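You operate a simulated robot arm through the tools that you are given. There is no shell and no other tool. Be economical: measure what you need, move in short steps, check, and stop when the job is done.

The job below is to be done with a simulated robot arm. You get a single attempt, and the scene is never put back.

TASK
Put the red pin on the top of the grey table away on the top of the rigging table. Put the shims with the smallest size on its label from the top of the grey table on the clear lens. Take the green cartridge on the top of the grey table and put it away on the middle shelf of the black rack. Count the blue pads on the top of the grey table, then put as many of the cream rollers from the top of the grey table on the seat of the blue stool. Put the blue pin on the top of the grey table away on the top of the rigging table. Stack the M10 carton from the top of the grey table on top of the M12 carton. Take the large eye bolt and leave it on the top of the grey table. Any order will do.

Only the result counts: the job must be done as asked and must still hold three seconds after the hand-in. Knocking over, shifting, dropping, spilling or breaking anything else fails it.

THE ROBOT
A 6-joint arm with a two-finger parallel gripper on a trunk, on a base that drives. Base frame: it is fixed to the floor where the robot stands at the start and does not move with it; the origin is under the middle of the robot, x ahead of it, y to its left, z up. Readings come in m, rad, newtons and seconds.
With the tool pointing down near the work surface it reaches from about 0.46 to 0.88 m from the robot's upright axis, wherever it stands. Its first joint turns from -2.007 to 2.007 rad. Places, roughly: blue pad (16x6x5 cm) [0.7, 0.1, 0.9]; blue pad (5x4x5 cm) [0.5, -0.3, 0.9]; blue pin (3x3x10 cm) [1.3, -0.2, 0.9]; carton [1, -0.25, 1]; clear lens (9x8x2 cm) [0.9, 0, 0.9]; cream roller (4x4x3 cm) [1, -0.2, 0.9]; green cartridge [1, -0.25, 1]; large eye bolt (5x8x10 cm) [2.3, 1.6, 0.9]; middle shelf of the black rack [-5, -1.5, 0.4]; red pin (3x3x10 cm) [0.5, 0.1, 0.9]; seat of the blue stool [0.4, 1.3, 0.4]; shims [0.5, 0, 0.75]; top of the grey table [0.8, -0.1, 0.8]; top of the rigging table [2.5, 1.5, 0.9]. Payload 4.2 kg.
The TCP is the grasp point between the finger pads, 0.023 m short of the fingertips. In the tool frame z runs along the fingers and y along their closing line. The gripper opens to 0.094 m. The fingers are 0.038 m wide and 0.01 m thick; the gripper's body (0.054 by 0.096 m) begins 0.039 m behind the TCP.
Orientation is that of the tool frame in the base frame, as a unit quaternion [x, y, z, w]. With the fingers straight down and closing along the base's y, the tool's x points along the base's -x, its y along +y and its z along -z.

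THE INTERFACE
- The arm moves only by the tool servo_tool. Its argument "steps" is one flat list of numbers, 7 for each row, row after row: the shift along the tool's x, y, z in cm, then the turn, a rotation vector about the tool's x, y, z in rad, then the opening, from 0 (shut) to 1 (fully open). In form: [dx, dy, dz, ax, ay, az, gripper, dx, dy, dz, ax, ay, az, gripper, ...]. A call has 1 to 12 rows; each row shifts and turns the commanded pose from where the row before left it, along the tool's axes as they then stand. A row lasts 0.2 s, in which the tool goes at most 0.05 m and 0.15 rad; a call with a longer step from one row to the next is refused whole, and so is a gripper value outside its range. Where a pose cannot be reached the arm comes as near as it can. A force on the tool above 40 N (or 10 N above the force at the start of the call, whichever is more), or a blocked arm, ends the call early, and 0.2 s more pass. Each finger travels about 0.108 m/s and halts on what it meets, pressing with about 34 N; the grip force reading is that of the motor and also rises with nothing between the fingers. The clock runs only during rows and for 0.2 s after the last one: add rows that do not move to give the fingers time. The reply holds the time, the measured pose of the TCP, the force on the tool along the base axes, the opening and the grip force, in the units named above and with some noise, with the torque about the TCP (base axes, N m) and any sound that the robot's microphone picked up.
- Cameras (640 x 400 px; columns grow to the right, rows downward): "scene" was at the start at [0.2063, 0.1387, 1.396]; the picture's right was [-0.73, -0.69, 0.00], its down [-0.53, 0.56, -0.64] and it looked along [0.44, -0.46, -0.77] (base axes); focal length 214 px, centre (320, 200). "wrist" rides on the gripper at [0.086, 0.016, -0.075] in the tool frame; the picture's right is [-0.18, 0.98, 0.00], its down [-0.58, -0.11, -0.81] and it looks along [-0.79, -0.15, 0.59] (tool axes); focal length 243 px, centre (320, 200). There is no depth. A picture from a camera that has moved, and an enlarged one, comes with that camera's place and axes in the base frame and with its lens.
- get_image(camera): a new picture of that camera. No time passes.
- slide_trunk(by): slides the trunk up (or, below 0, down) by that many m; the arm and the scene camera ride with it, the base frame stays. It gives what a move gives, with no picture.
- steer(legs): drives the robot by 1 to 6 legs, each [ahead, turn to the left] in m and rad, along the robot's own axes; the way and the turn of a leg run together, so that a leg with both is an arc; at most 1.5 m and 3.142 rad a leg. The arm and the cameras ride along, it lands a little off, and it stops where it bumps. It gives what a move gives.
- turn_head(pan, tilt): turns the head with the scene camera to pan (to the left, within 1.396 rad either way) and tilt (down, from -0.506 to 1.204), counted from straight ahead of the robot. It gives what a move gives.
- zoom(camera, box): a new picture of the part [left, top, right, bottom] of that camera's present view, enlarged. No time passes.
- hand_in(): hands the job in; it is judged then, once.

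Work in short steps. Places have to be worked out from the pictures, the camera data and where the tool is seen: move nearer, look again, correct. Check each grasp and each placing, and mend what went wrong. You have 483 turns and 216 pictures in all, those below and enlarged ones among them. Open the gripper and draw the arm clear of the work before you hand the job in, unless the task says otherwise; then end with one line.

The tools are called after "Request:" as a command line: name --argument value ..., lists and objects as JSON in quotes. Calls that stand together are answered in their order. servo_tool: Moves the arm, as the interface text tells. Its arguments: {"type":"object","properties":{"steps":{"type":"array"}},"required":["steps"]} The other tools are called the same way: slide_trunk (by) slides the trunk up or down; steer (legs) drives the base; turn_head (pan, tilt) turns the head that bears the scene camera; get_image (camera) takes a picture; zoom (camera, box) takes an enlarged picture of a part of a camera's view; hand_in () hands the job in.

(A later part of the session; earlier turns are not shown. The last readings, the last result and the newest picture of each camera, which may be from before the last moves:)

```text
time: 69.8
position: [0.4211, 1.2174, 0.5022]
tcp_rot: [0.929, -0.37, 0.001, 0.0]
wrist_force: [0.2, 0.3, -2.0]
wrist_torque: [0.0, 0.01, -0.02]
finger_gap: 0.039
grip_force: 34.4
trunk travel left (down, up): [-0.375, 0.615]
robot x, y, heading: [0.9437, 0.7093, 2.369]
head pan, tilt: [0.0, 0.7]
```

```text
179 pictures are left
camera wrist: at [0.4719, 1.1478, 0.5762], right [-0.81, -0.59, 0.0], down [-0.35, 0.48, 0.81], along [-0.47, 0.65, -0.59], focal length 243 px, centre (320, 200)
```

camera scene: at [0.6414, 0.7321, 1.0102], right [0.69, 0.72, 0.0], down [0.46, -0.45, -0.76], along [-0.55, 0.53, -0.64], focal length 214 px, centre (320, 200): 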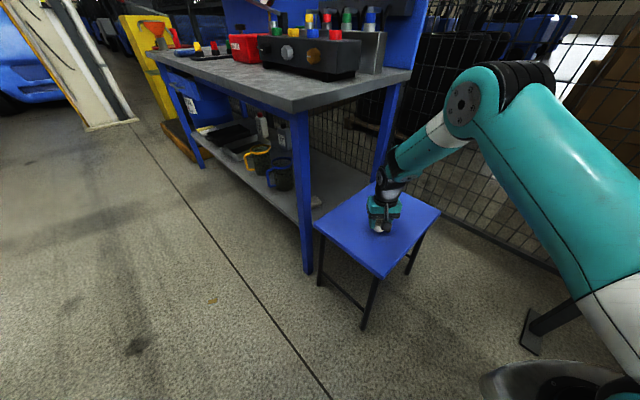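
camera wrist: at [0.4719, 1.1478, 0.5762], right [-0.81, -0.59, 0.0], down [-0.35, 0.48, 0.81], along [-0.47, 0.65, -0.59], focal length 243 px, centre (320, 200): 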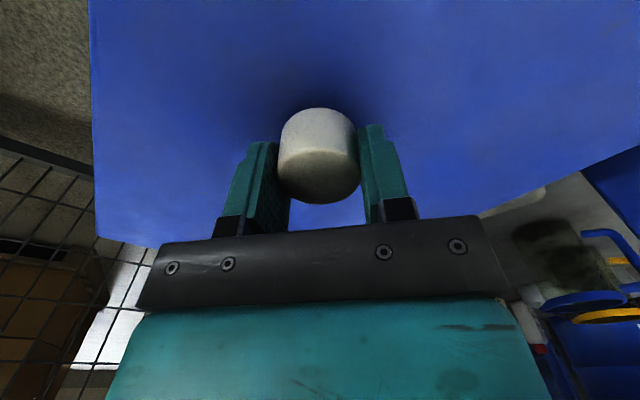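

Close to the seat; step down in 1 cm and smaller increments with force watch.

Request:
servo_tool --steps '[0, 0, 1, 0, 0, 0, 0, 0, 0, 0.5, 0, 0, 0, 0, 0, 0, 0.5, 0, 0, 0, 0, 0, 0, 0, 0, 0, 0, 0]'

Request:
zoom --camera "scene" --box '[340, 180, 420, 230]'

```text
time: 70.8
position: [0.4198, 1.2193, 0.4797]
tcp_rot: [0.929, -0.369, 0.0, -0.001]
wrist_force: [-0.8, -0.3, -1.0]
wrist_torque: [0.01, 0.05, -0.02]
finger_gap: 0.0388
grip_force: 33.8
trunk travel left (down, up): [-0.375, 0.615]
robot x, y, heading: [0.946, 0.7069, 2.371]
head pan, tilt: [0.0, 0.7]
```

```text
8.00 times, centred on (380, 205) of scene
camera zoom: at [0.6414, 0.7321, 1.0102], right [0.69, 0.72, 0.0], down [0.46, -0.45, -0.76], along [-0.55, 0.53, -0.64], focal length 1716 px, centre (-160, 160)
```

zoom: 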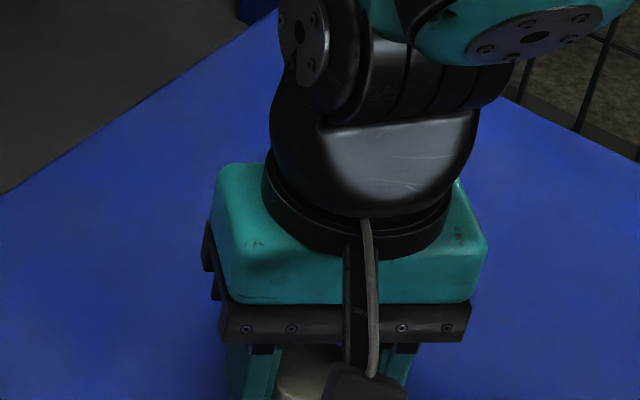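

Request:
servo_tool --steps '[0, 0, 0.3, 0, 0, 0, 0, 0, 0, 0.3, 0, 0, 0, 0, 0, 0, 0.3, 0, 0, 0, 0, 0, 0, 0, 0, 0, 0, 0]'

Request:
servo_tool --steps '[0, 0, 0.2, 0, 0, 0, 0, 0, 0, 0.2, 0, 0, 0, 0, 0, 0, 0.2, 0, 0, 0, 0]'

```text
time: 71.8
position: [0.4181, 1.2198, 0.4734]
tcp_rot: [0.929, -0.37, -0.001, 0.0]
wrist_force: [1.9, 3.5, 20.7]
wrist_torque: [-0.11, -0.28, 0.01]
finger_gap: 0.0386
grip_force: 34.0
trunk travel left (down, up): [-0.375, 0.615]
robot x, y, heading: [0.946, 0.7084, 2.373]
head pan, tilt: [0.0, 0.7]
```

```text
time: 72.3
position: [0.4186, 1.2201, 0.4721]
tcp_rot: [0.929, -0.37, -0.002, -0.001]
wrist_force: [4.9, -2.9, 18.4]
wrist_torque: [-0.23, -0.44, -0.07]
finger_gap: 0.0388
grip_force: 34.5
trunk travel left (down, up): [-0.375, 0.615]
robot x, y, heading: [0.9472, 0.7079, 2.371]
head pan, tilt: [0.0, 0.7]
stopped in row 2: the force on the tool passed its limit (the readings are from after the stop); the commanded pose is now the measured one
```

Contact with the seat (about z 0.447). Ease off, open, rise.

Request:
servo_tool --steps '[0, 0, -0.1, 0, 0, 0, 0, 0, 0, 0, 0, 0, 0, 0.5, 0, 0, 0, 0, 0, 0, 1, 0, 0, 0, 0, 0, 0, 1, 0, 0, -3, 0, 0, 0, 1, 0, 0, -4, 0, 0, 0, 1, 0, 0, -5, 0, 0, 0, 1, 0, 0, -5, 0, 0, 0, 1, 0, 0, -5, 0, 0, 0, 1]'

Request:
get_image --camera "wrist"

```text
time: 74.3
position: [0.4206, 1.2215, 0.6914]
tcp_rot: [0.929, -0.37, -0.001, 0.0]
wrist_force: [0.3, -0.4, -0.3]
wrist_torque: [-0.02, -0.02, -0.03]
finger_gap: 0.0939
grip_force: 0.0
trunk travel left (down, up): [-0.375, 0.615]
robot x, y, heading: [0.9432, 0.7068, 2.371]
head pan, tilt: [0.0, 0.7]
```

```text
177 pictures are left
camera wrist: at [0.4721, 1.1496, 0.7666], right [-0.81, -0.59, 0.0], down [-0.35, 0.48, 0.81], along [-0.47, 0.65, -0.59], focal length 243 px, centre (320, 200)
```

wrist: 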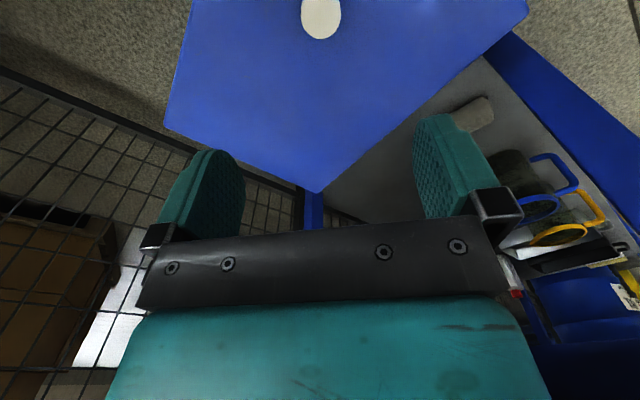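

Roller 1 stands on the seat. Raise the trunk and return to the table for roller A.

Request:
slide_trunk --by 0.4

Request:
steer --legs '[[0, 2.34], [0.12, 0]]'

Request:
turn_head --pan 0.2 --tilt 0.9

Request:
get_image --camera "scene"

```text
time: 78.2
position: [0.4188, 1.2194, 1.0906]
tcp_rot: [0.929, -0.371, -0.001, 0.0]
wrist_force: [0.1, 0.5, -0.1]
wrist_torque: [0.0, -0.01, -0.01]
finger_gap: 0.0941
grip_force: 0.0
trunk travel left (down, up): [-0.775, 0.215]
robot x, y, heading: [0.9449, 0.7092, 2.373]
head pan, tilt: [0.0, 0.7]
```

```text
time: 84.9
position: [0.9205, -0.1482, 1.0913]
tcp_rot: [0.713, 0.701, 0.0, 0.0]
wrist_force: [-0.6, -0.2, -0.2]
wrist_torque: [0.01, 0.0, -0.02]
finger_gap: 0.0939
grip_force: 0.0
trunk travel left (down, up): [-0.775, 0.215]
robot x, y, heading: [0.9447, 0.5851, -1.595]
head pan, tilt: [0.0, 0.7]
```

```text
time: 85.6
position: [0.9204, -0.1475, 1.0907]
tcp_rot: [0.714, 0.7, 0.0, 0.001]
wrist_force: [0.4, -0.1, 1.2]
wrist_torque: [0.02, 0.01, 0.01]
finger_gap: 0.094
grip_force: 0.1
trunk travel left (down, up): [-0.775, 0.215]
robot x, y, heading: [0.9407, 0.5826, -1.594]
head pan, tilt: [0.201, 0.901]
```

```text
176 pictures are left
camera scene: at [1.1479, 0.3538, 1.3941], right [-0.99, -0.17, 0.0], down [-0.13, 0.77, -0.62], along [0.11, -0.61, -0.78], focal length 214 px, centre (320, 200)
```

scene: 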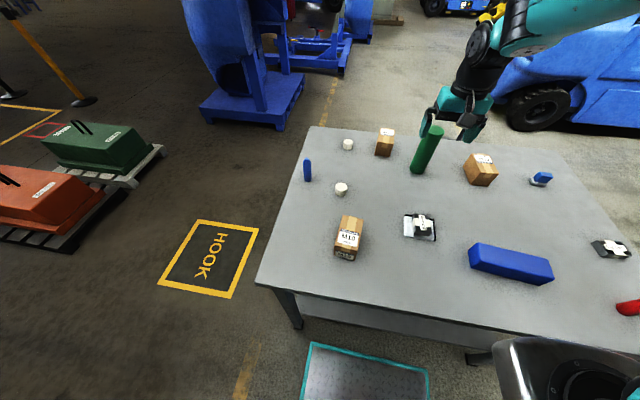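

Roller A is near (1.165,-0.118). Move above and look.

Request:
servo_tool --steps '[0.7, 4.89, 0, 0, 0, 0, 1, 0.7, 4.89, 0, 0, 0, 0, 1, 0.7, 4.89, 0, 0, 0, 0, 1, 0.7, 4.89, 0, 0, 0, 0, 1, 0.7, 4.89, 0, 0, 0, 0, 1, 0, 0, 4, 0, 0, 0, 1, 0, 0, 4, 0, 0, 0, 1, 0, 0, 0, 0, 0, 0, 1]'

Request:
get_image --camera "wrist"

```text
time: 87.4
position: [1.1636, -0.1148, 1.0137]
tcp_rot: [0.713, 0.701, -0.001, 0.001]
wrist_force: [0.0, -0.5, -0.2]
wrist_torque: [0.01, 0.0, 0.03]
finger_gap: 0.094
grip_force: 0.1
trunk travel left (down, up): [-0.775, 0.215]
robot x, y, heading: [0.943, 0.5841, -1.598]
head pan, tilt: [0.201, 0.901]
```

```text
175 pictures are left
camera wrist: at [1.1819, -0.0289, 1.088], right [0.98, -0.2, 0.0], down [-0.12, -0.58, 0.81], along [-0.16, -0.79, -0.59], focal length 243 px, centre (320, 200)
```

wrist: 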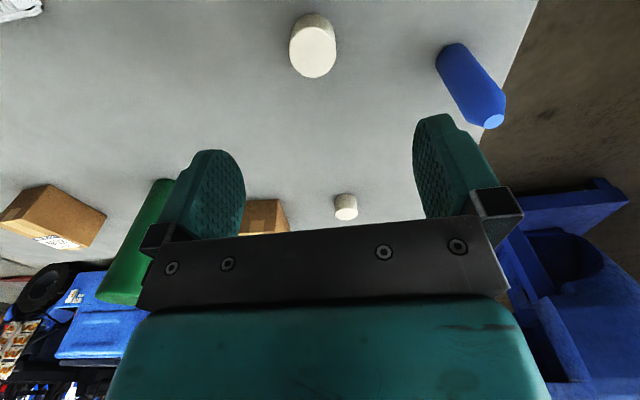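

Roller at (1.161,-0.110). Correct, descend, grip and lift.

Request:
servo_tool --steps '[0.5, -0.3, 3, 0, 0, 0, 1, 0, 0, 4, 0, 0, 0, 1, 0, 0, 4, 0, 0, 0, 1, 0, 0, 2.6, 0, 0, 0, 1, 0, 0, 0, 0, 0, 0, 1, 0, 0, 0, 0, 0, 0, 0, 0, 0, 0, 0, 0, 0, 0, 0, 0, 0, 0, 0, 0, 0, 0, 0, -4, 0, 0, 0, 0, 0, 0, -5, 0, 0, 0, 0, 0, 0, -5, 0, 0, 0, 0, 0, 0, -5, 0, 0, 0, 0]'

Request:
get_image --camera "wrist"

```text
time: 90.0
position: [1.1629, -0.1119, 1.066]
tcp_rot: [0.714, 0.7, 0.0, 0.0]
wrist_force: [0.5, 0.7, -1.5]
wrist_torque: [0.01, 0.02, -0.01]
finger_gap: 0.037
grip_force: 34.4
trunk travel left (down, up): [-0.775, 0.215]
robot x, y, heading: [0.9421, 0.5857, -1.597]
head pan, tilt: [0.201, 0.901]
```

```text
174 pictures are left
camera wrist: at [1.181, -0.026, 1.1401], right [0.98, -0.2, 0.0], down [-0.12, -0.58, 0.81], along [-0.16, -0.79, -0.59], focal length 243 px, centre (320, 200)
```

wrist: 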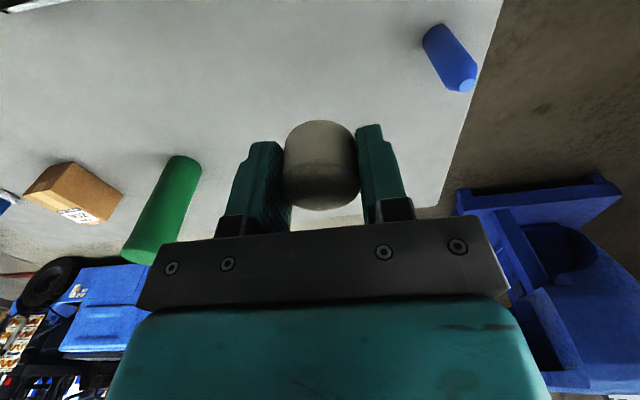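

Second roller held. Raise, back off and turn to the stool.

Request:
servo_tool --steps '[0, 0, -4, 0, 0, 0, 0, 0, 0, -4, 0, 0, 0, 0]'

Request:
steer --legs '[[-0.12, 0], [0, -2.62]]'

```text
time: 90.6
position: [1.1639, -0.1112, 1.1442]
tcp_rot: [0.713, 0.701, 0.0, 0.001]
wrist_force: [0.4, -0.7, -1.2]
wrist_torque: [0.0, 0.01, 0.04]
finger_gap: 0.0376
grip_force: 34.2
trunk travel left (down, up): [-0.775, 0.215]
robot x, y, heading: [0.9439, 0.5864, -1.598]
head pan, tilt: [0.201, 0.901]
```

```text
time: 98.0
position: [0.3981, 1.1889, 1.1451]
tcp_rot: [0.866, -0.5, 0.0, 0.0]
wrist_force: [-0.2, 0.4, -0.4]
wrist_torque: [0.01, -0.02, -0.01]
finger_gap: 0.0371
grip_force: 33.8
trunk travel left (down, up): [-0.775, 0.215]
robot x, y, heading: [0.9467, 0.7068, 2.082]
head pan, tilt: [0.201, 0.901]
```

Move over the second spot (0.38,1.33), then lower the trunk.

Request:
servo_tool --steps '[-3.3, -1.4, 0, 0, 0, 0, 0, -3.3, -1.4, 0, 0, 0, 0, 0, -3.3, -1.4, 0, 0, 0, 0, 0, -3.3, -1.4, 0, 0, 0, 0, 0]'

Request:
slide_trunk --by -0.4

Request:
get_image --camera "wrist"

```text
time: 99.0
position: [0.385, 1.3178, 1.1458]
tcp_rot: [0.866, -0.5, -0.001, -0.001]
wrist_force: [0.5, -0.9, -0.3]
wrist_torque: [0.03, -0.03, 0.02]
finger_gap: 0.0373
grip_force: 34.2
out of reach, approached as far as the arm can: row 4
trunk travel left (down, up): [-0.775, 0.215]
robot x, y, heading: [0.9466, 0.7058, 2.084]
head pan, tilt: [0.201, 0.901]
```

```text
time: 102.8
position: [0.3829, 1.3184, 0.746]
tcp_rot: [0.866, -0.5, 0.0, 0.0]
wrist_force: [0.2, -1.1, -0.9]
wrist_torque: [-0.02, 0.03, 0.0]
finger_gap: 0.037
grip_force: 33.8
trunk travel left (down, up): [-0.375, 0.615]
robot x, y, heading: [0.9444, 0.7077, 2.086]
head pan, tilt: [0.201, 0.901]
```

```text
173 pictures are left
camera wrist: at [0.4126, 1.236, 0.8211], right [-0.94, -0.33, 0.0], down [-0.2, 0.56, 0.81], along [-0.27, 0.76, -0.59], focal length 243 px, centre (320, 200)
```

wrist: 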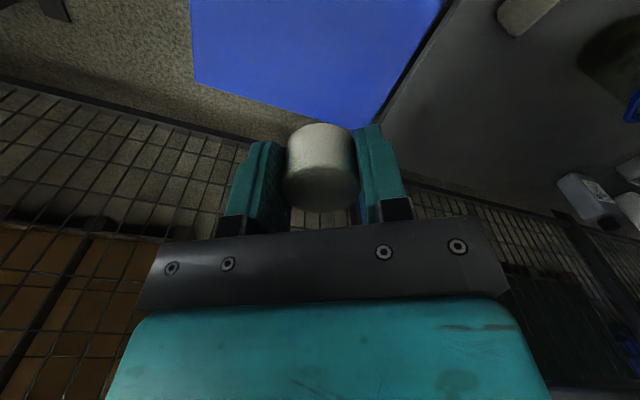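

The roller is above the seat interior. Descend and probe.

Request:
servo_tool --steps '[0, 0, 4, 0, 0, 0, 0, 0, 0, 4, 0, 0, 0, 0, 0, 0, 4, 0, 0, 0, 0, 0, 0, 4, 0, 0, 0, 0, 0, 0, 4, 0, 0, 0, 0, 0, 0, 4, 0, 0, 0, 0, 0, 0, 2, 0, 0, 0, 0, 0, 0, 0, 0, 0, 0, 0]'

Request:
servo_tool --steps '[0, 0, 0.4, 0, 0, 0, 0, 0, 0, 0.3, 0, 0, 0, 0, 0, 0, 0, 0, 0, 0, 0]'

```text
time: 104.6
position: [0.383, 1.3198, 0.4837]
tcp_rot: [0.866, -0.5, -0.001, 0.0]
wrist_force: [0.4, 0.1, -1.0]
wrist_torque: [0.03, -0.03, -0.02]
finger_gap: 0.0374
grip_force: 34.1
trunk travel left (down, up): [-0.375, 0.615]
robot x, y, heading: [0.9454, 0.7034, 2.082]
head pan, tilt: [0.201, 0.901]
```

```text
time: 105.4
position: [0.3844, 1.3184, 0.4772]
tcp_rot: [0.866, -0.5, -0.001, 0.0]
wrist_force: [-0.5, -0.4, -1.4]
wrist_torque: [0.01, 0.0, 0.02]
finger_gap: 0.0371
grip_force: 34.2
trunk travel left (down, up): [-0.375, 0.615]
robot x, y, heading: [0.9474, 0.7081, 2.087]
head pan, tilt: [0.201, 0.901]
```

Request:
servo_tool --steps '[0, 0, 0.3, 0, 0, 0, 0, 0, 0, 0, 0, 0, 0, 0]'

Request:
servo_tool --steps '[0, 0, 0.2, 0, 0, 0, 0, 0, 0, 0, 0, 0, 0, 0]'

```text
time: 106.0
position: [0.3829, 1.3196, 0.4762]
tcp_rot: [0.866, -0.5, -0.001, 0.0]
wrist_force: [1.4, -0.8, 4.2]
wrist_torque: [-0.04, -0.03, 0.03]
finger_gap: 0.0374
grip_force: 34.2
trunk travel left (down, up): [-0.375, 0.615]
robot x, y, heading: [0.9467, 0.7026, 2.082]
head pan, tilt: [0.201, 0.901]
```

```text
time: 106.6
position: [0.3831, 1.3196, 0.4766]
tcp_rot: [0.866, -0.5, -0.002, 0.0]
wrist_force: [3.6, -2.9, 20.1]
wrist_torque: [-0.05, -0.15, 0.02]
finger_gap: 0.0376
grip_force: 34.2
trunk travel left (down, up): [-0.375, 0.615]
robot x, y, heading: [0.9477, 0.7014, 2.091]
head pan, tilt: [0.201, 0.901]
```

Contact. Release and rise, then check.

Request:
servo_tool --steps '[0, 0, -0.2, 0, 0, 0, 0, 0, 0, 0, 0, 0, 0, 0.5, 0, 0, 0, 0, 0, 0, 1, 0, 0, 0, 0, 0, 0, 1, 0, 0, -3, 0, 0, 0, 1, 0, 0, -4, 0, 0, 0, 1, 0, 0, -5, 0, 0, 0, 1, 0, 0, -5, 0, 0, 0, 1, 0, 0, -5, 0, 0, 0, 1]'

Request:
slide_trunk --by 0.4

Request:
turn_head --pan 0.2 --tilt 0.8

Request:
get_image --camera "scene"

```text
time: 108.6
position: [0.3824, 1.3187, 0.6956]
tcp_rot: [0.866, -0.501, 0.001, 0.0]
wrist_force: [-0.7, 0.6, -0.3]
wrist_torque: [-0.02, 0.01, 0.0]
finger_gap: 0.0939
grip_force: 0.0
trunk travel left (down, up): [-0.375, 0.615]
robot x, y, heading: [0.9475, 0.706, 2.086]
head pan, tilt: [0.201, 0.901]
```

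```text
time: 112.5
position: [0.3819, 1.32, 1.0951]
tcp_rot: [0.866, -0.5, 0.0, -0.001]
wrist_force: [-0.2, -0.7, -1.3]
wrist_torque: [-0.01, -0.04, 0.0]
finger_gap: 0.094
grip_force: 0.0
trunk travel left (down, up): [-0.775, 0.215]
robot x, y, heading: [0.944, 0.7057, 2.086]
head pan, tilt: [0.201, 0.901]
```

```text
time: 113.1
position: [0.3841, 1.3191, 1.0947]
tcp_rot: [0.866, -0.5, -0.001, 0.0]
wrist_force: [-0.4, 0.0, 0.4]
wrist_torque: [-0.04, -0.03, 0.01]
finger_gap: 0.0943
grip_force: 0.1
trunk travel left (down, up): [-0.775, 0.215]
robot x, y, heading: [0.9451, 0.7024, 2.081]
head pan, tilt: [0.201, 0.799]
```

```text
172 pictures are left
camera scene: at [0.6501, 0.8023, 1.4019], right [0.76, 0.65, 0.0], down [0.47, -0.54, -0.7], along [-0.46, 0.53, -0.72], focal length 214 px, centre (320, 200)
```

scene: 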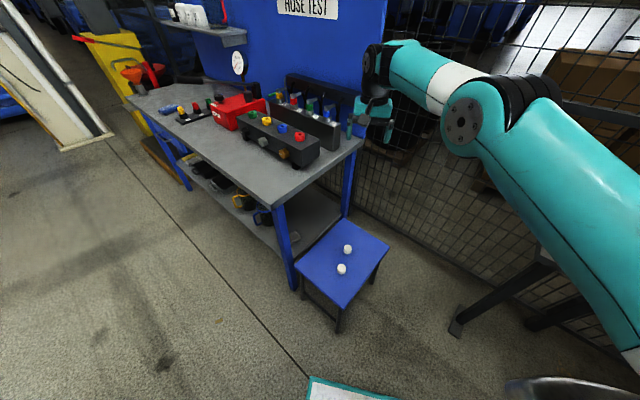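

Both rollers stand on the stool. Next the blue pin: pull the tool in a bit, turn back to the table.

Request:
servo_tool --steps '[4, 0, -2, 0, 0, 0, 1, 4, 0, -2, 0, 0, 0, 1, 4, 0, -2, 0, 0, 0, 1]'

Request:
steer --legs '[[0, 2.63], [0.1, 0]]'

Request:
turn_head --pan 0.2 --tilt 0.9

Request:
get_image --camera "scene"

```text
time: 113.9
position: [0.445, 1.2154, 1.1556]
tcp_rot: [0.866, -0.5, -0.001, -0.001]
wrist_force: [-0.7, 1.6, -0.2]
wrist_torque: [-0.01, 0.01, 0.0]
finger_gap: 0.094
grip_force: 0.1
trunk travel left (down, up): [-0.775, 0.215]
robot x, y, heading: [0.9456, 0.7053, 2.084]
head pan, tilt: [0.201, 0.799]
```

```text
time: 121.2
position: [1.0919, -0.0948, 1.1554]
tcp_rot: [0.722, 0.692, -0.001, 0.001]
wrist_force: [0.2, -0.3, -0.1]
wrist_torque: [0.03, -0.02, 0.03]
finger_gap: 0.094
grip_force: 0.1
trunk travel left (down, up): [-0.775, 0.215]
robot x, y, heading: [0.9367, 0.6059, -1.628]
head pan, tilt: [0.201, 0.799]
```

```text
time: 121.8
position: [1.0902, -0.0949, 1.1571]
tcp_rot: [0.722, 0.692, -0.001, 0.0]
wrist_force: [0.3, -0.4, 0.0]
wrist_torque: [0.01, 0.0, 0.02]
finger_gap: 0.094
grip_force: 0.2
trunk travel left (down, up): [-0.775, 0.215]
robot x, y, heading: [0.9435, 0.6032, -1.62]
head pan, tilt: [0.201, 0.901]
```

```text
171 pictures are left
camera scene: at [1.1399, 0.3671, 1.3941], right [-0.99, -0.15, 0.0], down [-0.11, 0.78, -0.62], along [0.09, -0.61, -0.78], focal length 214 px, centre (320, 200)
```

scene: 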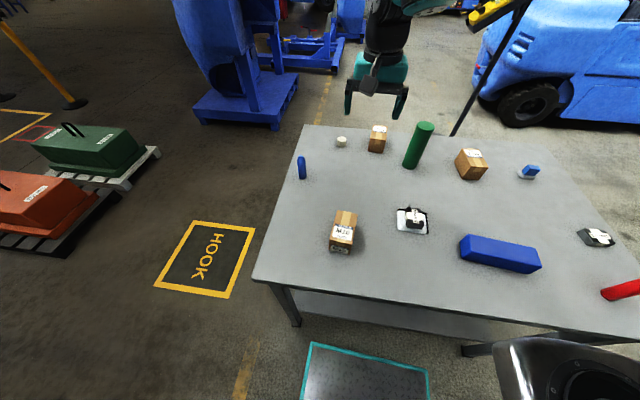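

Blue pin at about (1.28,-0.15). Move above it.

Request:
servo_tool --steps '[-1.2, 4.8, 0, 0, 0, 0, 1, -1.2, 4.8, 0, 0, 0, 0, 1, -1.2, 4.8, 0, 0, 0, 0, 1, -1.1, 4.8, 0, 0, 0, 0, 1, 0, 0, 4, 0, 0, 0, 1, 0, 0, 4, 0, 0, 0, 1, 0, 0, 0, 0, 0, 0, 1]'

Request:
get_image --camera "wrist"

```text
time: 123.4
position: [1.2271, -0.1284, 1.0734]
tcp_rot: [0.722, 0.692, -0.001, 0.001]
wrist_force: [0.0, 0.6, -0.2]
wrist_torque: [-0.01, 0.0, 0.04]
finger_gap: 0.094
grip_force: 0.0
out of reach, approached as far as the arm can: row 3, 4
trunk travel left (down, up): [-0.775, 0.215]
robot x, y, heading: [0.9455, 0.6039, -1.619]
head pan, tilt: [0.201, 0.901]
```

```text
170 pictures are left
camera wrist: at [1.2468, -0.0428, 1.1486], right [0.97, -0.22, 0.0], down [-0.13, -0.57, 0.81], along [-0.18, -0.79, -0.59], focal length 243 px, centre (320, 200)
```

wrist: 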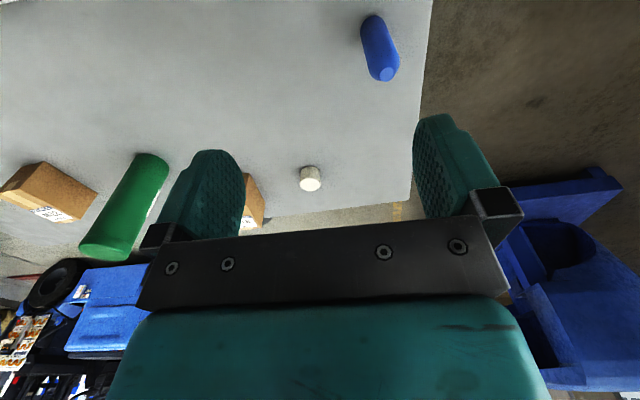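

At the reach limit; I drive 5 cm closer and retry (front of the base stays ~2-3 cm off the table).

Request:
steer --legs '[[0.04, 0]]'

Request:
servo_tool --steps '[0, 2.5, 2, 0, 0, 0, 1, 0, 2.5, 1.5, 0, 0, 0, 1, 0, 0, 0, 0, 0, 0, 1]'

Request:
get_image --camera "wrist"

```text
time: 124.3
position: [1.2241, -0.1696, 1.0734]
tcp_rot: [0.722, 0.692, 0.0, 0.0]
wrist_force: [0.5, 0.4, -0.2]
wrist_torque: [0.0, 0.02, 0.02]
finger_gap: 0.094
grip_force: 0.1
trunk travel left (down, up): [-0.775, 0.215]
robot x, y, heading: [0.9405, 0.5623, -1.626]
head pan, tilt: [0.201, 0.901]
```

```text
time: 125.1
position: [1.2534, -0.1599, 1.0438]
tcp_rot: [0.721, 0.693, 0.0, 0.001]
wrist_force: [0.3, -0.1, 1.0]
wrist_torque: [-0.02, -0.02, -0.01]
finger_gap: 0.0941
grip_force: 0.1
out of reach, approached as far as the arm can: row 2
trunk travel left (down, up): [-0.775, 0.215]
robot x, y, heading: [0.9397, 0.5638, -1.623]
head pan, tilt: [0.201, 0.901]
```

```text
169 pictures are left
camera wrist: at [1.2734, -0.0737, 1.1189], right [0.97, -0.23, 0.0], down [-0.13, -0.57, 0.81], along [-0.18, -0.79, -0.59], focal length 243 px, centre (320, 200)
```

wrist: 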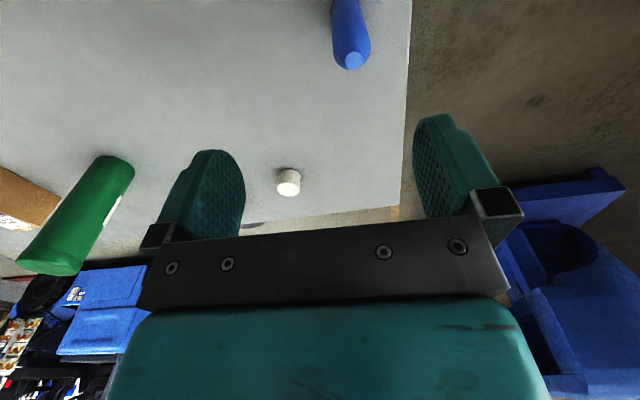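

Pin at (1.278,-0.155). Raising the trunk improves reach at this height; I raise 0.15 and come down with the arm.

Request:
slide_trunk --by 0.15

Request:
servo_tool --steps '[0.3, 0, 4, 0, 0, 0, 1, 0, 1.2, 4, 0, 0, 0, 1, 0, 1.2, 4, 0, 0, 0, 1, 0, 0, 4, 0, 0, 0, 1, 0, 0, 0, 0, 0, 0, 1]'

Request:
get_image --camera "wrist"

```text
time: 126.8
position: [1.2526, -0.161, 1.1931]
tcp_rot: [0.722, 0.692, -0.001, 0.001]
wrist_force: [0.1, 0.9, -0.5]
wrist_torque: [0.0, 0.01, 0.02]
finger_gap: 0.0939
grip_force: 0.0
trunk travel left (down, up): [-0.925, 0.065]
robot x, y, heading: [0.9357, 0.5681, -1.627]
head pan, tilt: [0.201, 0.901]
```

```text
time: 128.1
position: [1.2629, -0.1465, 1.0457]
tcp_rot: [0.722, 0.692, -0.001, 0.0]
wrist_force: [0.6, -0.1, -0.2]
wrist_torque: [-0.04, -0.02, -0.03]
finger_gap: 0.094
grip_force: 0.1
out of reach, approached as far as the arm can: row 3, 4
trunk travel left (down, up): [-0.925, 0.065]
robot x, y, heading: [0.9379, 0.5669, -1.627]
head pan, tilt: [0.201, 0.901]
```

```text
168 pictures are left
camera wrist: at [1.283, -0.0604, 1.1227], right [0.97, -0.23, 0.0], down [-0.13, -0.57, 0.81], along [-0.18, -0.79, -0.59], focal length 243 px, centre (320, 200)
```

wrist: 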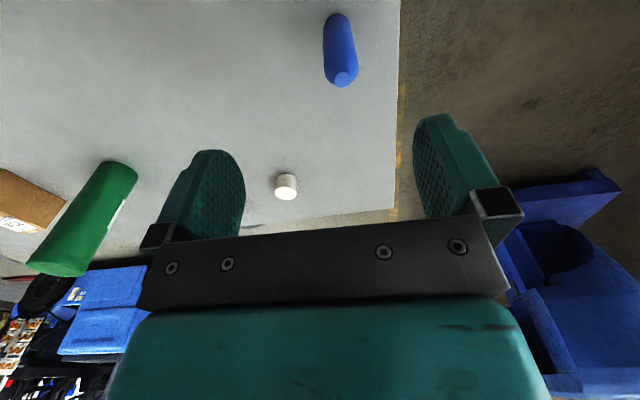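

Still short; I relocate the robot 0.25 m along +x instead, lifting the tool first.

Request:
servo_tool --steps '[3, -3, -2, 0, 0, 0, 1, 3, -3, -2, 0, 0, 0, 1, 3, 0, -4, 0, 0, 0, 1, 0, 0, -4, 0, 0, 0, 1]'

Request:
slide_trunk --by -0.15

Request:
steer --legs '[[-0.1, 0], [0, 1.627], [0.25, 0], [0, -1.571], [0.06, 0]]'

Request:
get_image --camera "scene"

```text
time: 129.1
position: [1.2063, -0.0544, 1.1659]
tcp_rot: [0.722, 0.692, -0.001, 0.0]
wrist_force: [-0.2, 0.1, 0.4]
wrist_torque: [0.01, 0.04, 0.01]
finger_gap: 0.0942
grip_force: 0.1
trunk travel left (down, up): [-0.925, 0.065]
robot x, y, heading: [0.9377, 0.5673, -1.628]
head pan, tilt: [0.201, 0.901]
```

```text
time: 130.8
position: [1.2061, -0.0543, 1.016]
tcp_rot: [0.722, 0.691, -0.001, 0.0]
wrist_force: [-0.4, 0.3, -0.7]
wrist_torque: [0.01, 0.01, -0.01]
finger_gap: 0.0941
grip_force: 0.1
trunk travel left (down, up): [-0.775, 0.215]
robot x, y, heading: [0.9367, 0.5655, -1.629]
head pan, tilt: [0.201, 0.901]
```

```text
time: 141.8
position: [1.4884, -0.0022, 1.0156]
tcp_rot: [0.708, 0.707, -0.001, 0.001]
wrist_force: [-0.7, 0.5, 0.7]
wrist_torque: [-0.01, 0.02, 0.0]
finger_gap: 0.0942
grip_force: 0.1
trunk travel left (down, up): [-0.775, 0.215]
robot x, y, heading: [1.1939, 0.6039, -1.582]
head pan, tilt: [0.201, 0.901]
```

```text
167 pictures are left
camera scene: at [1.4038, 0.3766, 1.394], right [-0.98, -0.19, 0.0], down [-0.15, 0.77, -0.62], along [0.12, -0.61, -0.78], focal length 214 px, centre (320, 200)
```

scene: 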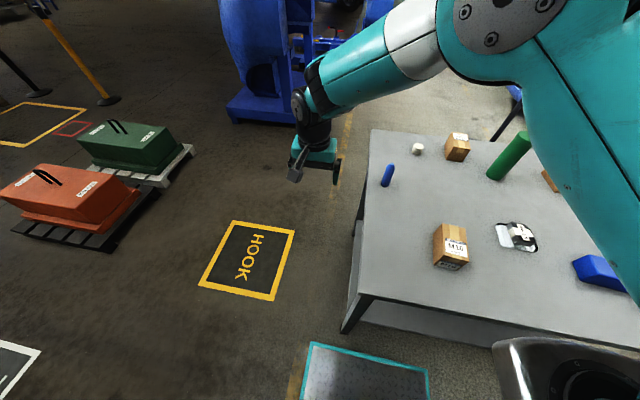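

Now the pin is well in reach. Move above it.

Request:
servo_tool --steps '[-2.5, -3.5, 0, 0, 0, 0, 1, -2.5, -3.5, 0, 0, 0, 0, 1, -2.5, -3.5, 0, 0, 0, 0, 1, -2.5, -3.5, 0, 0, 0, 0, 1, -2.5, -3.5, 0, 0, 0, 0, 1, -2.5, -3.5, 0, 0, 0, 0, 1, 0, 0, 0, 0, 0, 0, 1]'

Request:
get_image --camera "wrist"

```text
time: 143.4
position: [1.2789, -0.1507, 1.015]
tcp_rot: [0.707, 0.707, -0.001, 0.001]
wrist_force: [0.5, 0.4, -0.2]
wrist_torque: [-0.01, -0.03, 0.03]
finger_gap: 0.0938
grip_force: 0.0
trunk travel left (down, up): [-0.775, 0.215]
robot x, y, heading: [1.1974, 0.6048, -1.583]
head pan, tilt: [0.201, 0.901]
```

```text
166 pictures are left
camera wrist: at [1.2941, -0.0636, 1.0907], right [0.98, -0.18, 0.0], down [-0.11, -0.58, 0.81], along [-0.15, -0.79, -0.59], focal length 243 px, centre (320, 200)
```

wrist: 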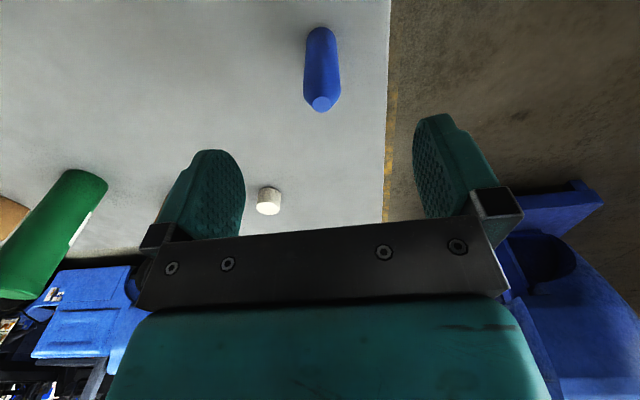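

Pin lies at (1.2775,-0.1535). Descend to z≈0.90, grip, lift.

Request:
servo_tool --steps '[-0.25, -0.1, 4, 0, 0, 0, 1, 0, 0, 4, 0, 0, 0, 1, 0, 0, 3.3, 0, 0, 0, 1, 0, 0, 0, 0, 0, 0, 1, 0, 0, 0, 0, 0, 0, 0, 0, 0, 0, 0, 0, 0, 0, 0, 0, 0, 0, 0, 0, 0, 0, 0, 0, 0, 0, 0, 0]'

Request:
servo_tool --steps '[0, 0, -4, 0, 0, 0, 0, 0, 0, -5, 0, 0, 0, 0, 0, 0, -5, 0, 0, 0, 0, 0, 0, -5, 0, 0, 0, 0, 0, 0, -4, 0, 0, 0, 0]'

Request:
get_image --camera "wrist"

```text
time: 145.2
position: [1.277, -0.1551, 0.9049]
tcp_rot: [0.707, 0.707, -0.002, 0.003]
wrist_force: [6.6, -2.5, 32.0]
wrist_torque: [-0.17, -0.11, 0.04]
finger_gap: 0.0269
grip_force: 34.0
trunk travel left (down, up): [-0.775, 0.215]
robot x, y, heading: [1.1951, 0.6073, -1.578]
head pan, tilt: [0.201, 0.901]
```

```text
time: 146.4
position: [1.2776, -0.1559, 1.1337]
tcp_rot: [0.707, 0.707, 0.0, 0.0]
wrist_force: [-0.3, 0.0, -4.9]
wrist_torque: [0.01, 0.0, 0.0]
finger_gap: 0.0263
grip_force: 33.8
trunk travel left (down, up): [-0.775, 0.215]
robot x, y, heading: [1.1935, 0.6053, -1.581]
head pan, tilt: [0.201, 0.901]
```

```text
165 pictures are left
camera wrist: at [1.2938, -0.0679, 1.21], right [0.98, -0.18, 0.0], down [-0.11, -0.58, 0.81], along [-0.15, -0.79, -0.59], focal length 243 px, centre (320, 200)
```

wrist: 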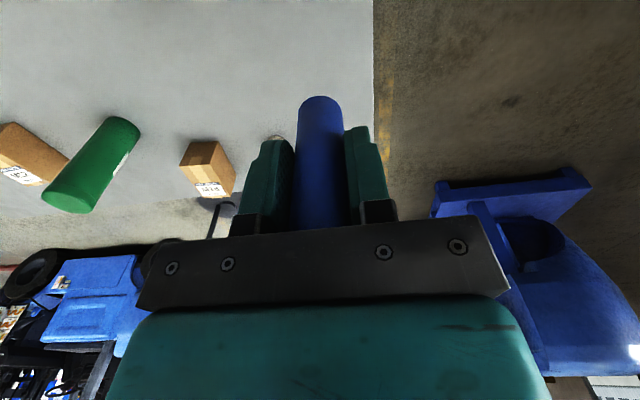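

Blue pin held. Raise and retract a bit, then drive to the rigging table.

Request:
servo_tool --steps '[4, 0, -2, 0, 0, 0, 0, 4, 0, -2, 0, 0, 0, 0, 4, 0, -2, 0, 0, 0, 0, 0, 0, -4, 0, 0, 0, 0]'

Request:
steer --legs '[[-0.12, 0], [0, 1.581], [1.1, 0], [0, 0.9]]'

Request:
turn_head --pan 0.3 --tilt 0.6

Request:
get_image --camera "scene"

```text
time: 147.4
position: [1.2775, -0.0331, 1.2345]
tcp_rot: [0.707, 0.707, -0.001, 0.0]
wrist_force: [-0.3, -0.8, -4.3]
wrist_torque: [0.01, 0.0, 0.03]
finger_gap: 0.0265
grip_force: 34.0
trunk travel left (down, up): [-0.775, 0.215]
robot x, y, heading: [1.1957, 0.6066, -1.583]
head pan, tilt: [0.201, 0.901]
```

```text
time: 159.9
position: [2.6374, 1.2569, 1.2345]
tcp_rot: [-0.429, 0.903, 0.0, 0.001]
wrist_force: [-0.7, -0.2, -3.5]
wrist_torque: [-0.02, -0.02, 0.02]
finger_gap: 0.0266
grip_force: 33.8
trunk travel left (down, up): [-0.775, 0.215]
robot x, y, heading: [2.2954, 0.7107, 0.875]
head pan, tilt: [0.201, 0.901]
```

```text
time: 160.8
position: [2.638, 1.2584, 1.2339]
tcp_rot: [-0.429, 0.904, 0.0, 0.001]
wrist_force: [0.5, -0.7, -3.2]
wrist_torque: [-0.02, 0.01, -0.03]
finger_gap: 0.0266
grip_force: 33.9
trunk travel left (down, up): [-0.775, 0.215]
robot x, y, heading: [2.2961, 0.7089, 0.881]
head pan, tilt: [0.3, 0.6]
```

```text
164 pictures are left
camera scene: at [2.2803, 1.0332, 1.4187], right [0.92, -0.38, 0.0], down [-0.22, -0.52, -0.82], along [0.32, 0.76, -0.57], focal length 214 px, centre (320, 200)
```

scene: 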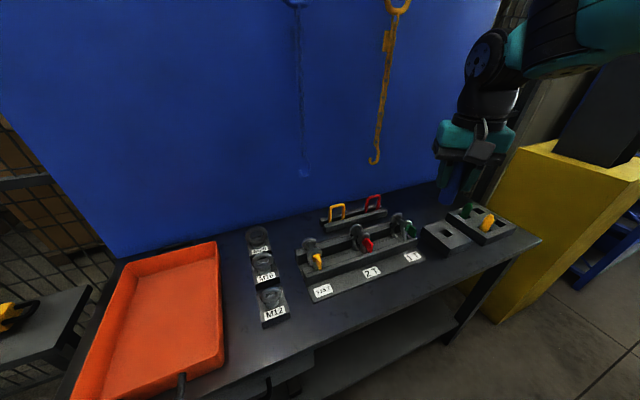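

Informative: eye bolts with labels, and a board with wells where pins may belong. Zoom in.

Request:
zoom --camera "scene" --box '[400, 180, 560, 280]'

Request:
zoom --camera "scene" --box '[220, 180, 440, 330]'

```text
4.00 times, centred on (480, 230) of scene
camera zoom: at [2.2803, 1.0332, 1.4187], right [0.92, -0.38, 0.0], down [-0.22, -0.52, -0.82], along [0.32, 0.76, -0.57], focal length 858 px, centre (-320, 80)
```

zoom: 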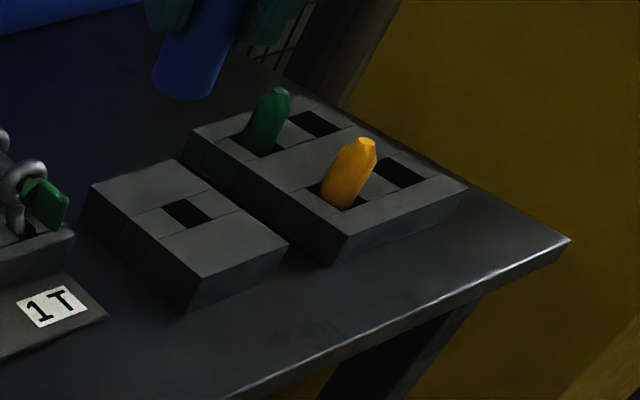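

```text
2.67 times, centred on (330, 255) of scene
camera zoom: at [2.2803, 1.0332, 1.4187], right [0.92, -0.38, 0.0], down [-0.22, -0.52, -0.82], along [0.32, 0.76, -0.57], focal length 572 px, centre (293, 53)
```

zoom: 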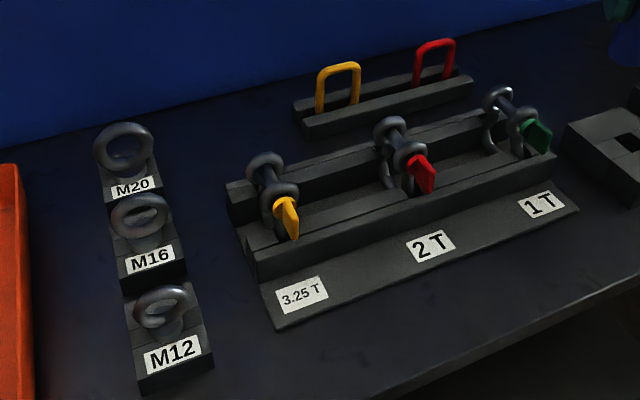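

There is a 4-well pin block with green and orange pins and two empty wells — the pins' proper home, near (3.1,1.37). I raise the trunk and drive in front of it.

Request:
slide_trunk --by 0.2

Request:
steer --legs '[[0, -0.88], [0.65, 0], [0, 1.571]]'

Request:
turn_head --pan -0.2 --tilt 1.0

Request:
get_image --camera "scene"

```text
time: 162.9
position: [2.6365, 1.2571, 1.434]
tcp_rot: [-0.429, 0.903, 0.0, 0.0]
wrist_force: [0.0, -0.4, -2.7]
wrist_torque: [-0.02, 0.01, 0.0]
finger_gap: 0.0265
grip_force: 34.2
trunk travel left (down, up): [-0.975, 0.015]
robot x, y, heading: [2.2997, 0.711, 0.879]
head pan, tilt: [0.3, 0.6]
```

```text
time: 172.7
position: [2.8573, 1.3405, 1.4344]
tcp_rot: [0.709, -0.705, -0.001, 0.0]
wrist_force: [0.2, -0.3, -4.3]
wrist_torque: [0.02, 0.02, -0.01]
finger_gap: 0.0264
grip_force: 34.9
trunk travel left (down, up): [-0.975, 0.015]
robot x, y, heading: [2.9457, 0.6984, 1.569]
head pan, tilt: [0.3, 0.6]
```

```text
time: 173.6
position: [2.8584, 1.3399, 1.4339]
tcp_rot: [0.709, -0.705, 0.0, -0.001]
wrist_force: [-0.3, 0.6, -2.1]
wrist_torque: [-0.02, 0.0, -0.01]
finger_gap: 0.0264
grip_force: 34.1
trunk travel left (down, up): [-0.975, 0.015]
robot x, y, heading: [2.9464, 0.7, 1.569]
head pan, tilt: [-0.201, 1.0]
```

```text
161 pictures are left
camera scene: at [2.7663, 0.9227, 1.5868], right [0.98, -0.2, 0.0], down [-0.17, -0.82, -0.54], along [0.11, 0.53, -0.84], focal length 214 px, centre (320, 200)
```

scene: 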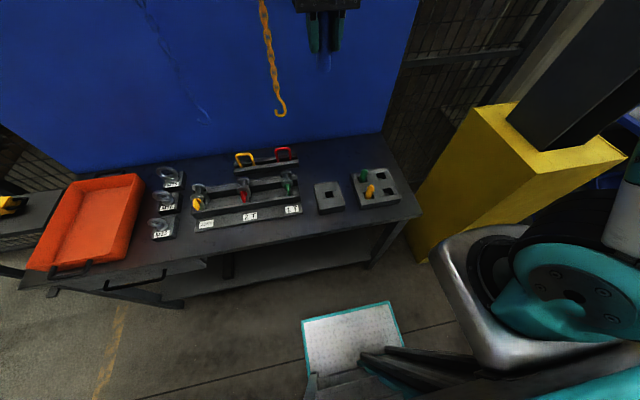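

Zoom on the pin block from here.

Request:
zoom --camera "scene" --box '[300, 155, 420, 230]'

```text
5.33 times, centred on (360, 192) of scene
camera zoom: at [2.7663, 0.9227, 1.5868], right [0.98, -0.2, 0.0], down [-0.17, -0.82, -0.54], along [0.11, 0.53, -0.84], focal length 1144 px, centre (107, 240)
```

zoom: 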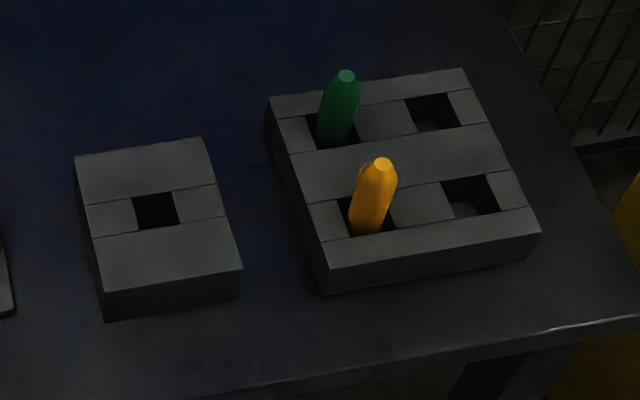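

The 2x2 block's right column is empty: back well ≈(3.12,1.413), front ≈(3.12,1.333). I lower the trunk and bring the blue pin above the back-right well.

Request:
slide_trunk --by -0.2

Request:
servo_tool --steps '[-1.2, -4.4, 0, 0, 0, 0, 0, -1.2, -4.4, 0, 0, 0, 0, 0, -1.2, -4.4, 0, 0, 0, 0, 0, -1.2, -4.4, 0, 0, 0, 0, 0, -1.2, -4.4, 0, 0, 0, 0, 0, -1.2, -4.4, 0, 0, 0, 0, 0, 0, 0, 4, 0, 0, 0, 0, 0, 0, 4, 0, 0, 0, 0, 0, 0, 3, 0, 0, 0, 0, 0, 0, 0, 0, 0, 0, 0]'

Request:
get_image --camera "wrist"

Request:
turn_head --pan -0.3 --tilt 0.9

Request:
get_image --camera "scene"

```text
time: 175.8
position: [2.8585, 1.3409, 1.234]
tcp_rot: [0.71, -0.705, 0.0, -0.001]
wrist_force: [-0.4, -0.4, -3.2]
wrist_torque: [-0.01, 0.0, -0.01]
finger_gap: 0.0268
grip_force: 34.2
trunk travel left (down, up): [-0.775, 0.215]
robot x, y, heading: [2.9433, 0.7035, 1.566]
head pan, tilt: [-0.201, 1.0]
```

```text
time: 178.0
position: [3.1218, 1.4125, 1.125]
tcp_rot: [0.709, -0.705, -0.001, -0.001]
wrist_force: [-0.4, 0.0, -3.1]
wrist_torque: [0.03, 0.04, 0.02]
finger_gap: 0.0265
grip_force: 34.3
trunk travel left (down, up): [-0.775, 0.215]
robot x, y, heading: [2.9472, 0.7026, 1.565]
head pan, tilt: [-0.201, 1.0]
```

```text
159 pictures are left
camera wrist: at [3.1055, 1.3267, 1.2005], right [-0.98, 0.18, 0.0], down [0.11, 0.58, 0.81], along [0.14, 0.79, -0.59], focal length 243 px, centre (320, 200)
```

wrist: 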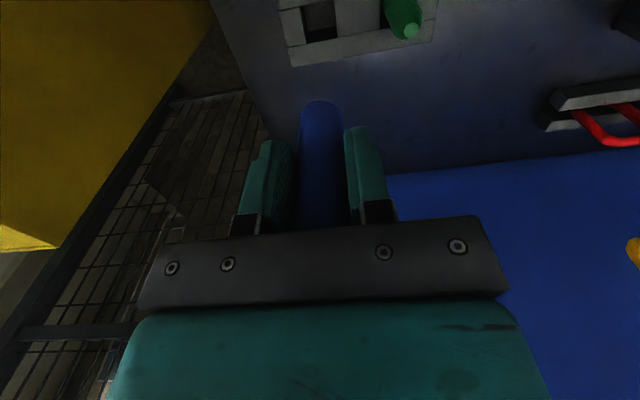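

```text
time: 178.6
position: [3.1224, 1.4137, 1.1248]
tcp_rot: [0.71, -0.705, -0.001, 0.0]
wrist_force: [-0.2, -0.7, -3.3]
wrist_torque: [-0.04, 0.0, -0.04]
finger_gap: 0.0265
grip_force: 34.0
trunk travel left (down, up): [-0.775, 0.215]
robot x, y, heading: [2.9453, 0.7022, 1.57]
head pan, tilt: [-0.3, 0.901]
```

```text
158 pictures are left
camera scene: at [2.7749, 0.9265, 1.394], right [0.95, -0.3, 0.0], down [-0.23, -0.75, -0.62], along [0.18, 0.59, -0.78], focal length 214 px, centre (320, 200)
```

scene: 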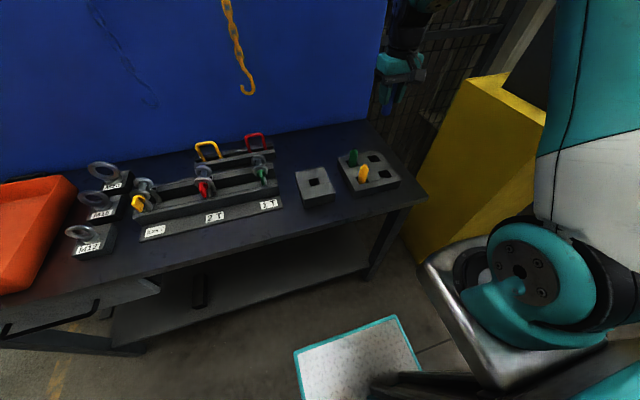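

Well confirmed at about (3.12,1.4145), block top z≈0.907. I descend until the pin bottom is just above and look again.

Request:
servo_tool --steps '[0, 0.1, 4, 0, 0, 0, 0, 0, 0, 4, 0, 0, 0, 0, 0, 0, 4, 0, 0, 0, 0, 0, 0, 1.8, 0, 0, 0, 0, 0, 0, 0, 0, 0, 0, 0]'

Request:
get_image --camera "wrist"

Request:
zoom --camera "scene" --box '[330, 125, 410, 195]'

```text
time: 179.8
position: [3.1208, 1.4137, 0.9859]
tcp_rot: [0.709, -0.705, -0.001, -0.001]
wrist_force: [0.0, 0.0, -3.3]
wrist_torque: [0.01, 0.01, 0.0]
finger_gap: 0.0266
grip_force: 33.8
trunk travel left (down, up): [-0.775, 0.215]
robot x, y, heading: [2.945, 0.703, 1.568]
head pan, tilt: [-0.3, 0.901]
```

```text
157 pictures are left
camera wrist: at [3.1051, 1.3272, 1.0616], right [-0.98, 0.18, 0.0], down [0.11, 0.58, 0.81], along [0.14, 0.79, -0.59], focal length 243 px, centre (320, 200)
```

wrist: 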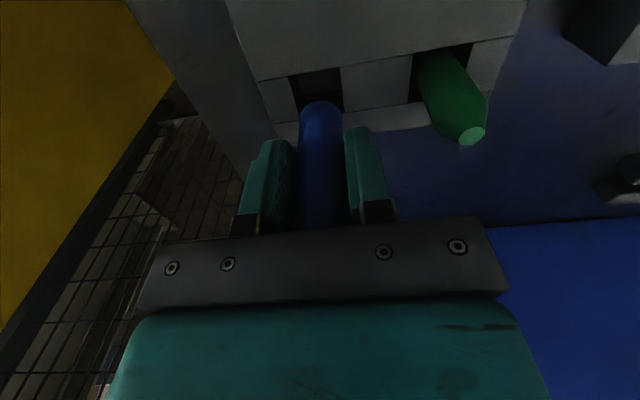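

```text
5.71 times, centred on (370, 160) of scene
camera zoom: at [2.7749, 0.9264, 1.394], right [0.95, -0.3, 0.0], down [-0.23, -0.75, -0.62], along [0.19, 0.59, -0.78], focal length 1226 px, centre (34, 429)
```

zoom: 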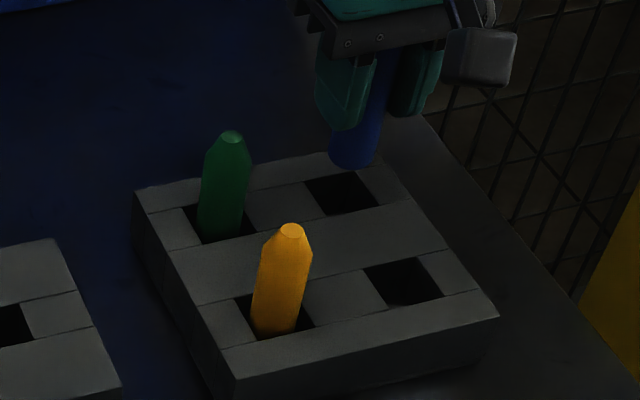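

Pin is within ~1 mm of the well centre. Lower gently with force watch.

Request:
servo_tool --steps '[-0.1, 0.05, 1.5, 0, 0, 0, 0, 0, 0, 0.5, 0, 0, 0, 0, 0, 0, 0.5, 0, 0, 0, 0, 0, 0, 0, 0, 0, 0, 0]'

Request:
zoom --camera "scene" --box '[340, 125, 400, 175]'

```text
time: 180.8
position: [3.1206, 1.4145, 0.959]
tcp_rot: [0.709, -0.705, -0.001, -0.001]
wrist_force: [-0.5, 0.5, -3.1]
wrist_torque: [-0.03, 0.0, 0.01]
finger_gap: 0.0266
grip_force: 33.5
trunk travel left (down, up): [-0.775, 0.215]
robot x, y, heading: [2.9497, 0.7012, 1.569]
head pan, tilt: [-0.3, 0.901]
```

```text
8.00 times, centred on (370, 150) of scene
camera zoom: at [2.7749, 0.9265, 1.394], right [0.95, -0.3, 0.0], down [-0.23, -0.75, -0.62], along [0.19, 0.59, -0.78], focal length 1716 px, centre (-80, 600)
```

zoom: 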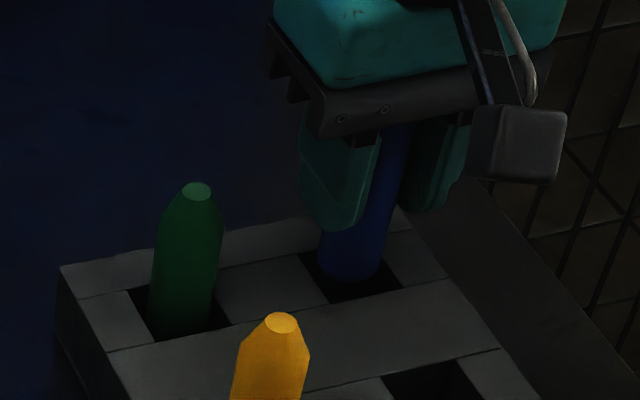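

It is entering cleanly. Continue lowering.

Request:
servo_tool --steps '[0, 0, 0.5, 0, 0, 0, 0, 0, 0, 0.5, 0, 0, 0, 0, 0, 0, 0.5, 0, 0, 0, 0, 0, 0, 0, 0, 0, 0, 0]'

Request:
zoom --camera "scene" --box '[340, 125, 400, 175]'

```text
time: 181.8
position: [3.1206, 1.4157, 0.9461]
tcp_rot: [0.709, -0.705, 0.0, -0.001]
wrist_force: [0.0, -0.3, -3.1]
wrist_torque: [0.02, -0.02, -0.02]
finger_gap: 0.0265
grip_force: 33.9
trunk travel left (down, up): [-0.775, 0.215]
robot x, y, heading: [2.9448, 0.6987, 1.568]
head pan, tilt: [-0.3, 0.901]
```

```text
8.00 times, centred on (370, 150) of scene
camera zoom: at [2.7749, 0.9265, 1.394], right [0.95, -0.3, 0.0], down [-0.23, -0.75, -0.62], along [0.19, 0.59, -0.78], focal length 1716 px, centre (-80, 600)
```

zoom: 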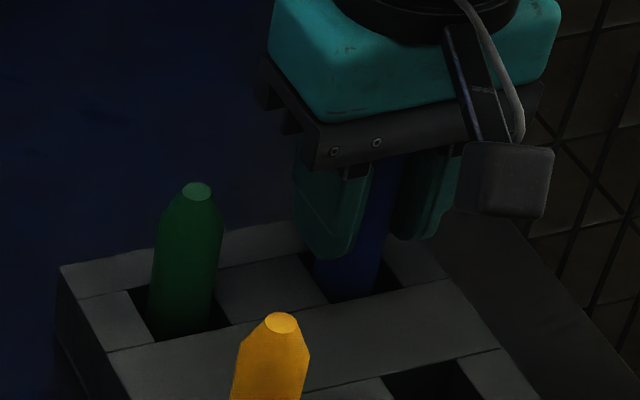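

Request:
servo_tool --steps '[0, 0, 0.4, 0, 0, 0, 0, 0, 0, 0.3, 0, 0, 0, 0, 0, 0, 0.3, 0, 0, 0, 0, 0, 0, 0, 0, 0, 0, 0]'

Request:
servo_tool --steps '[0, 0, 0.2, 0, 0, 0, 0, 0, 0, 0.2, 0, 0, 0, 0, 0, 0, 0, 0, 0, 0, 0]'

```text
time: 182.8
position: [3.1195, 1.4148, 0.9346]
tcp_rot: [0.71, -0.704, -0.001, -0.001]
wrist_force: [0.9, -0.7, -3.3]
wrist_torque: [-0.01, 0.02, 0.0]
finger_gap: 0.0267
grip_force: 34.1
trunk travel left (down, up): [-0.775, 0.215]
robot x, y, heading: [2.9492, 0.7004, 1.566]
head pan, tilt: [-0.3, 0.901]
```

```text
time: 183.6
position: [3.122, 1.4158, 0.9311]
tcp_rot: [0.71, -0.704, -0.001, -0.001]
wrist_force: [-0.3, -0.6, -3.9]
wrist_torque: [0.02, -0.02, -0.03]
finger_gap: 0.0265
grip_force: 34.4
trunk travel left (down, up): [-0.775, 0.215]
robot x, y, heading: [2.9463, 0.7014, 1.566]
head pan, tilt: [-0.3, 0.901]
```

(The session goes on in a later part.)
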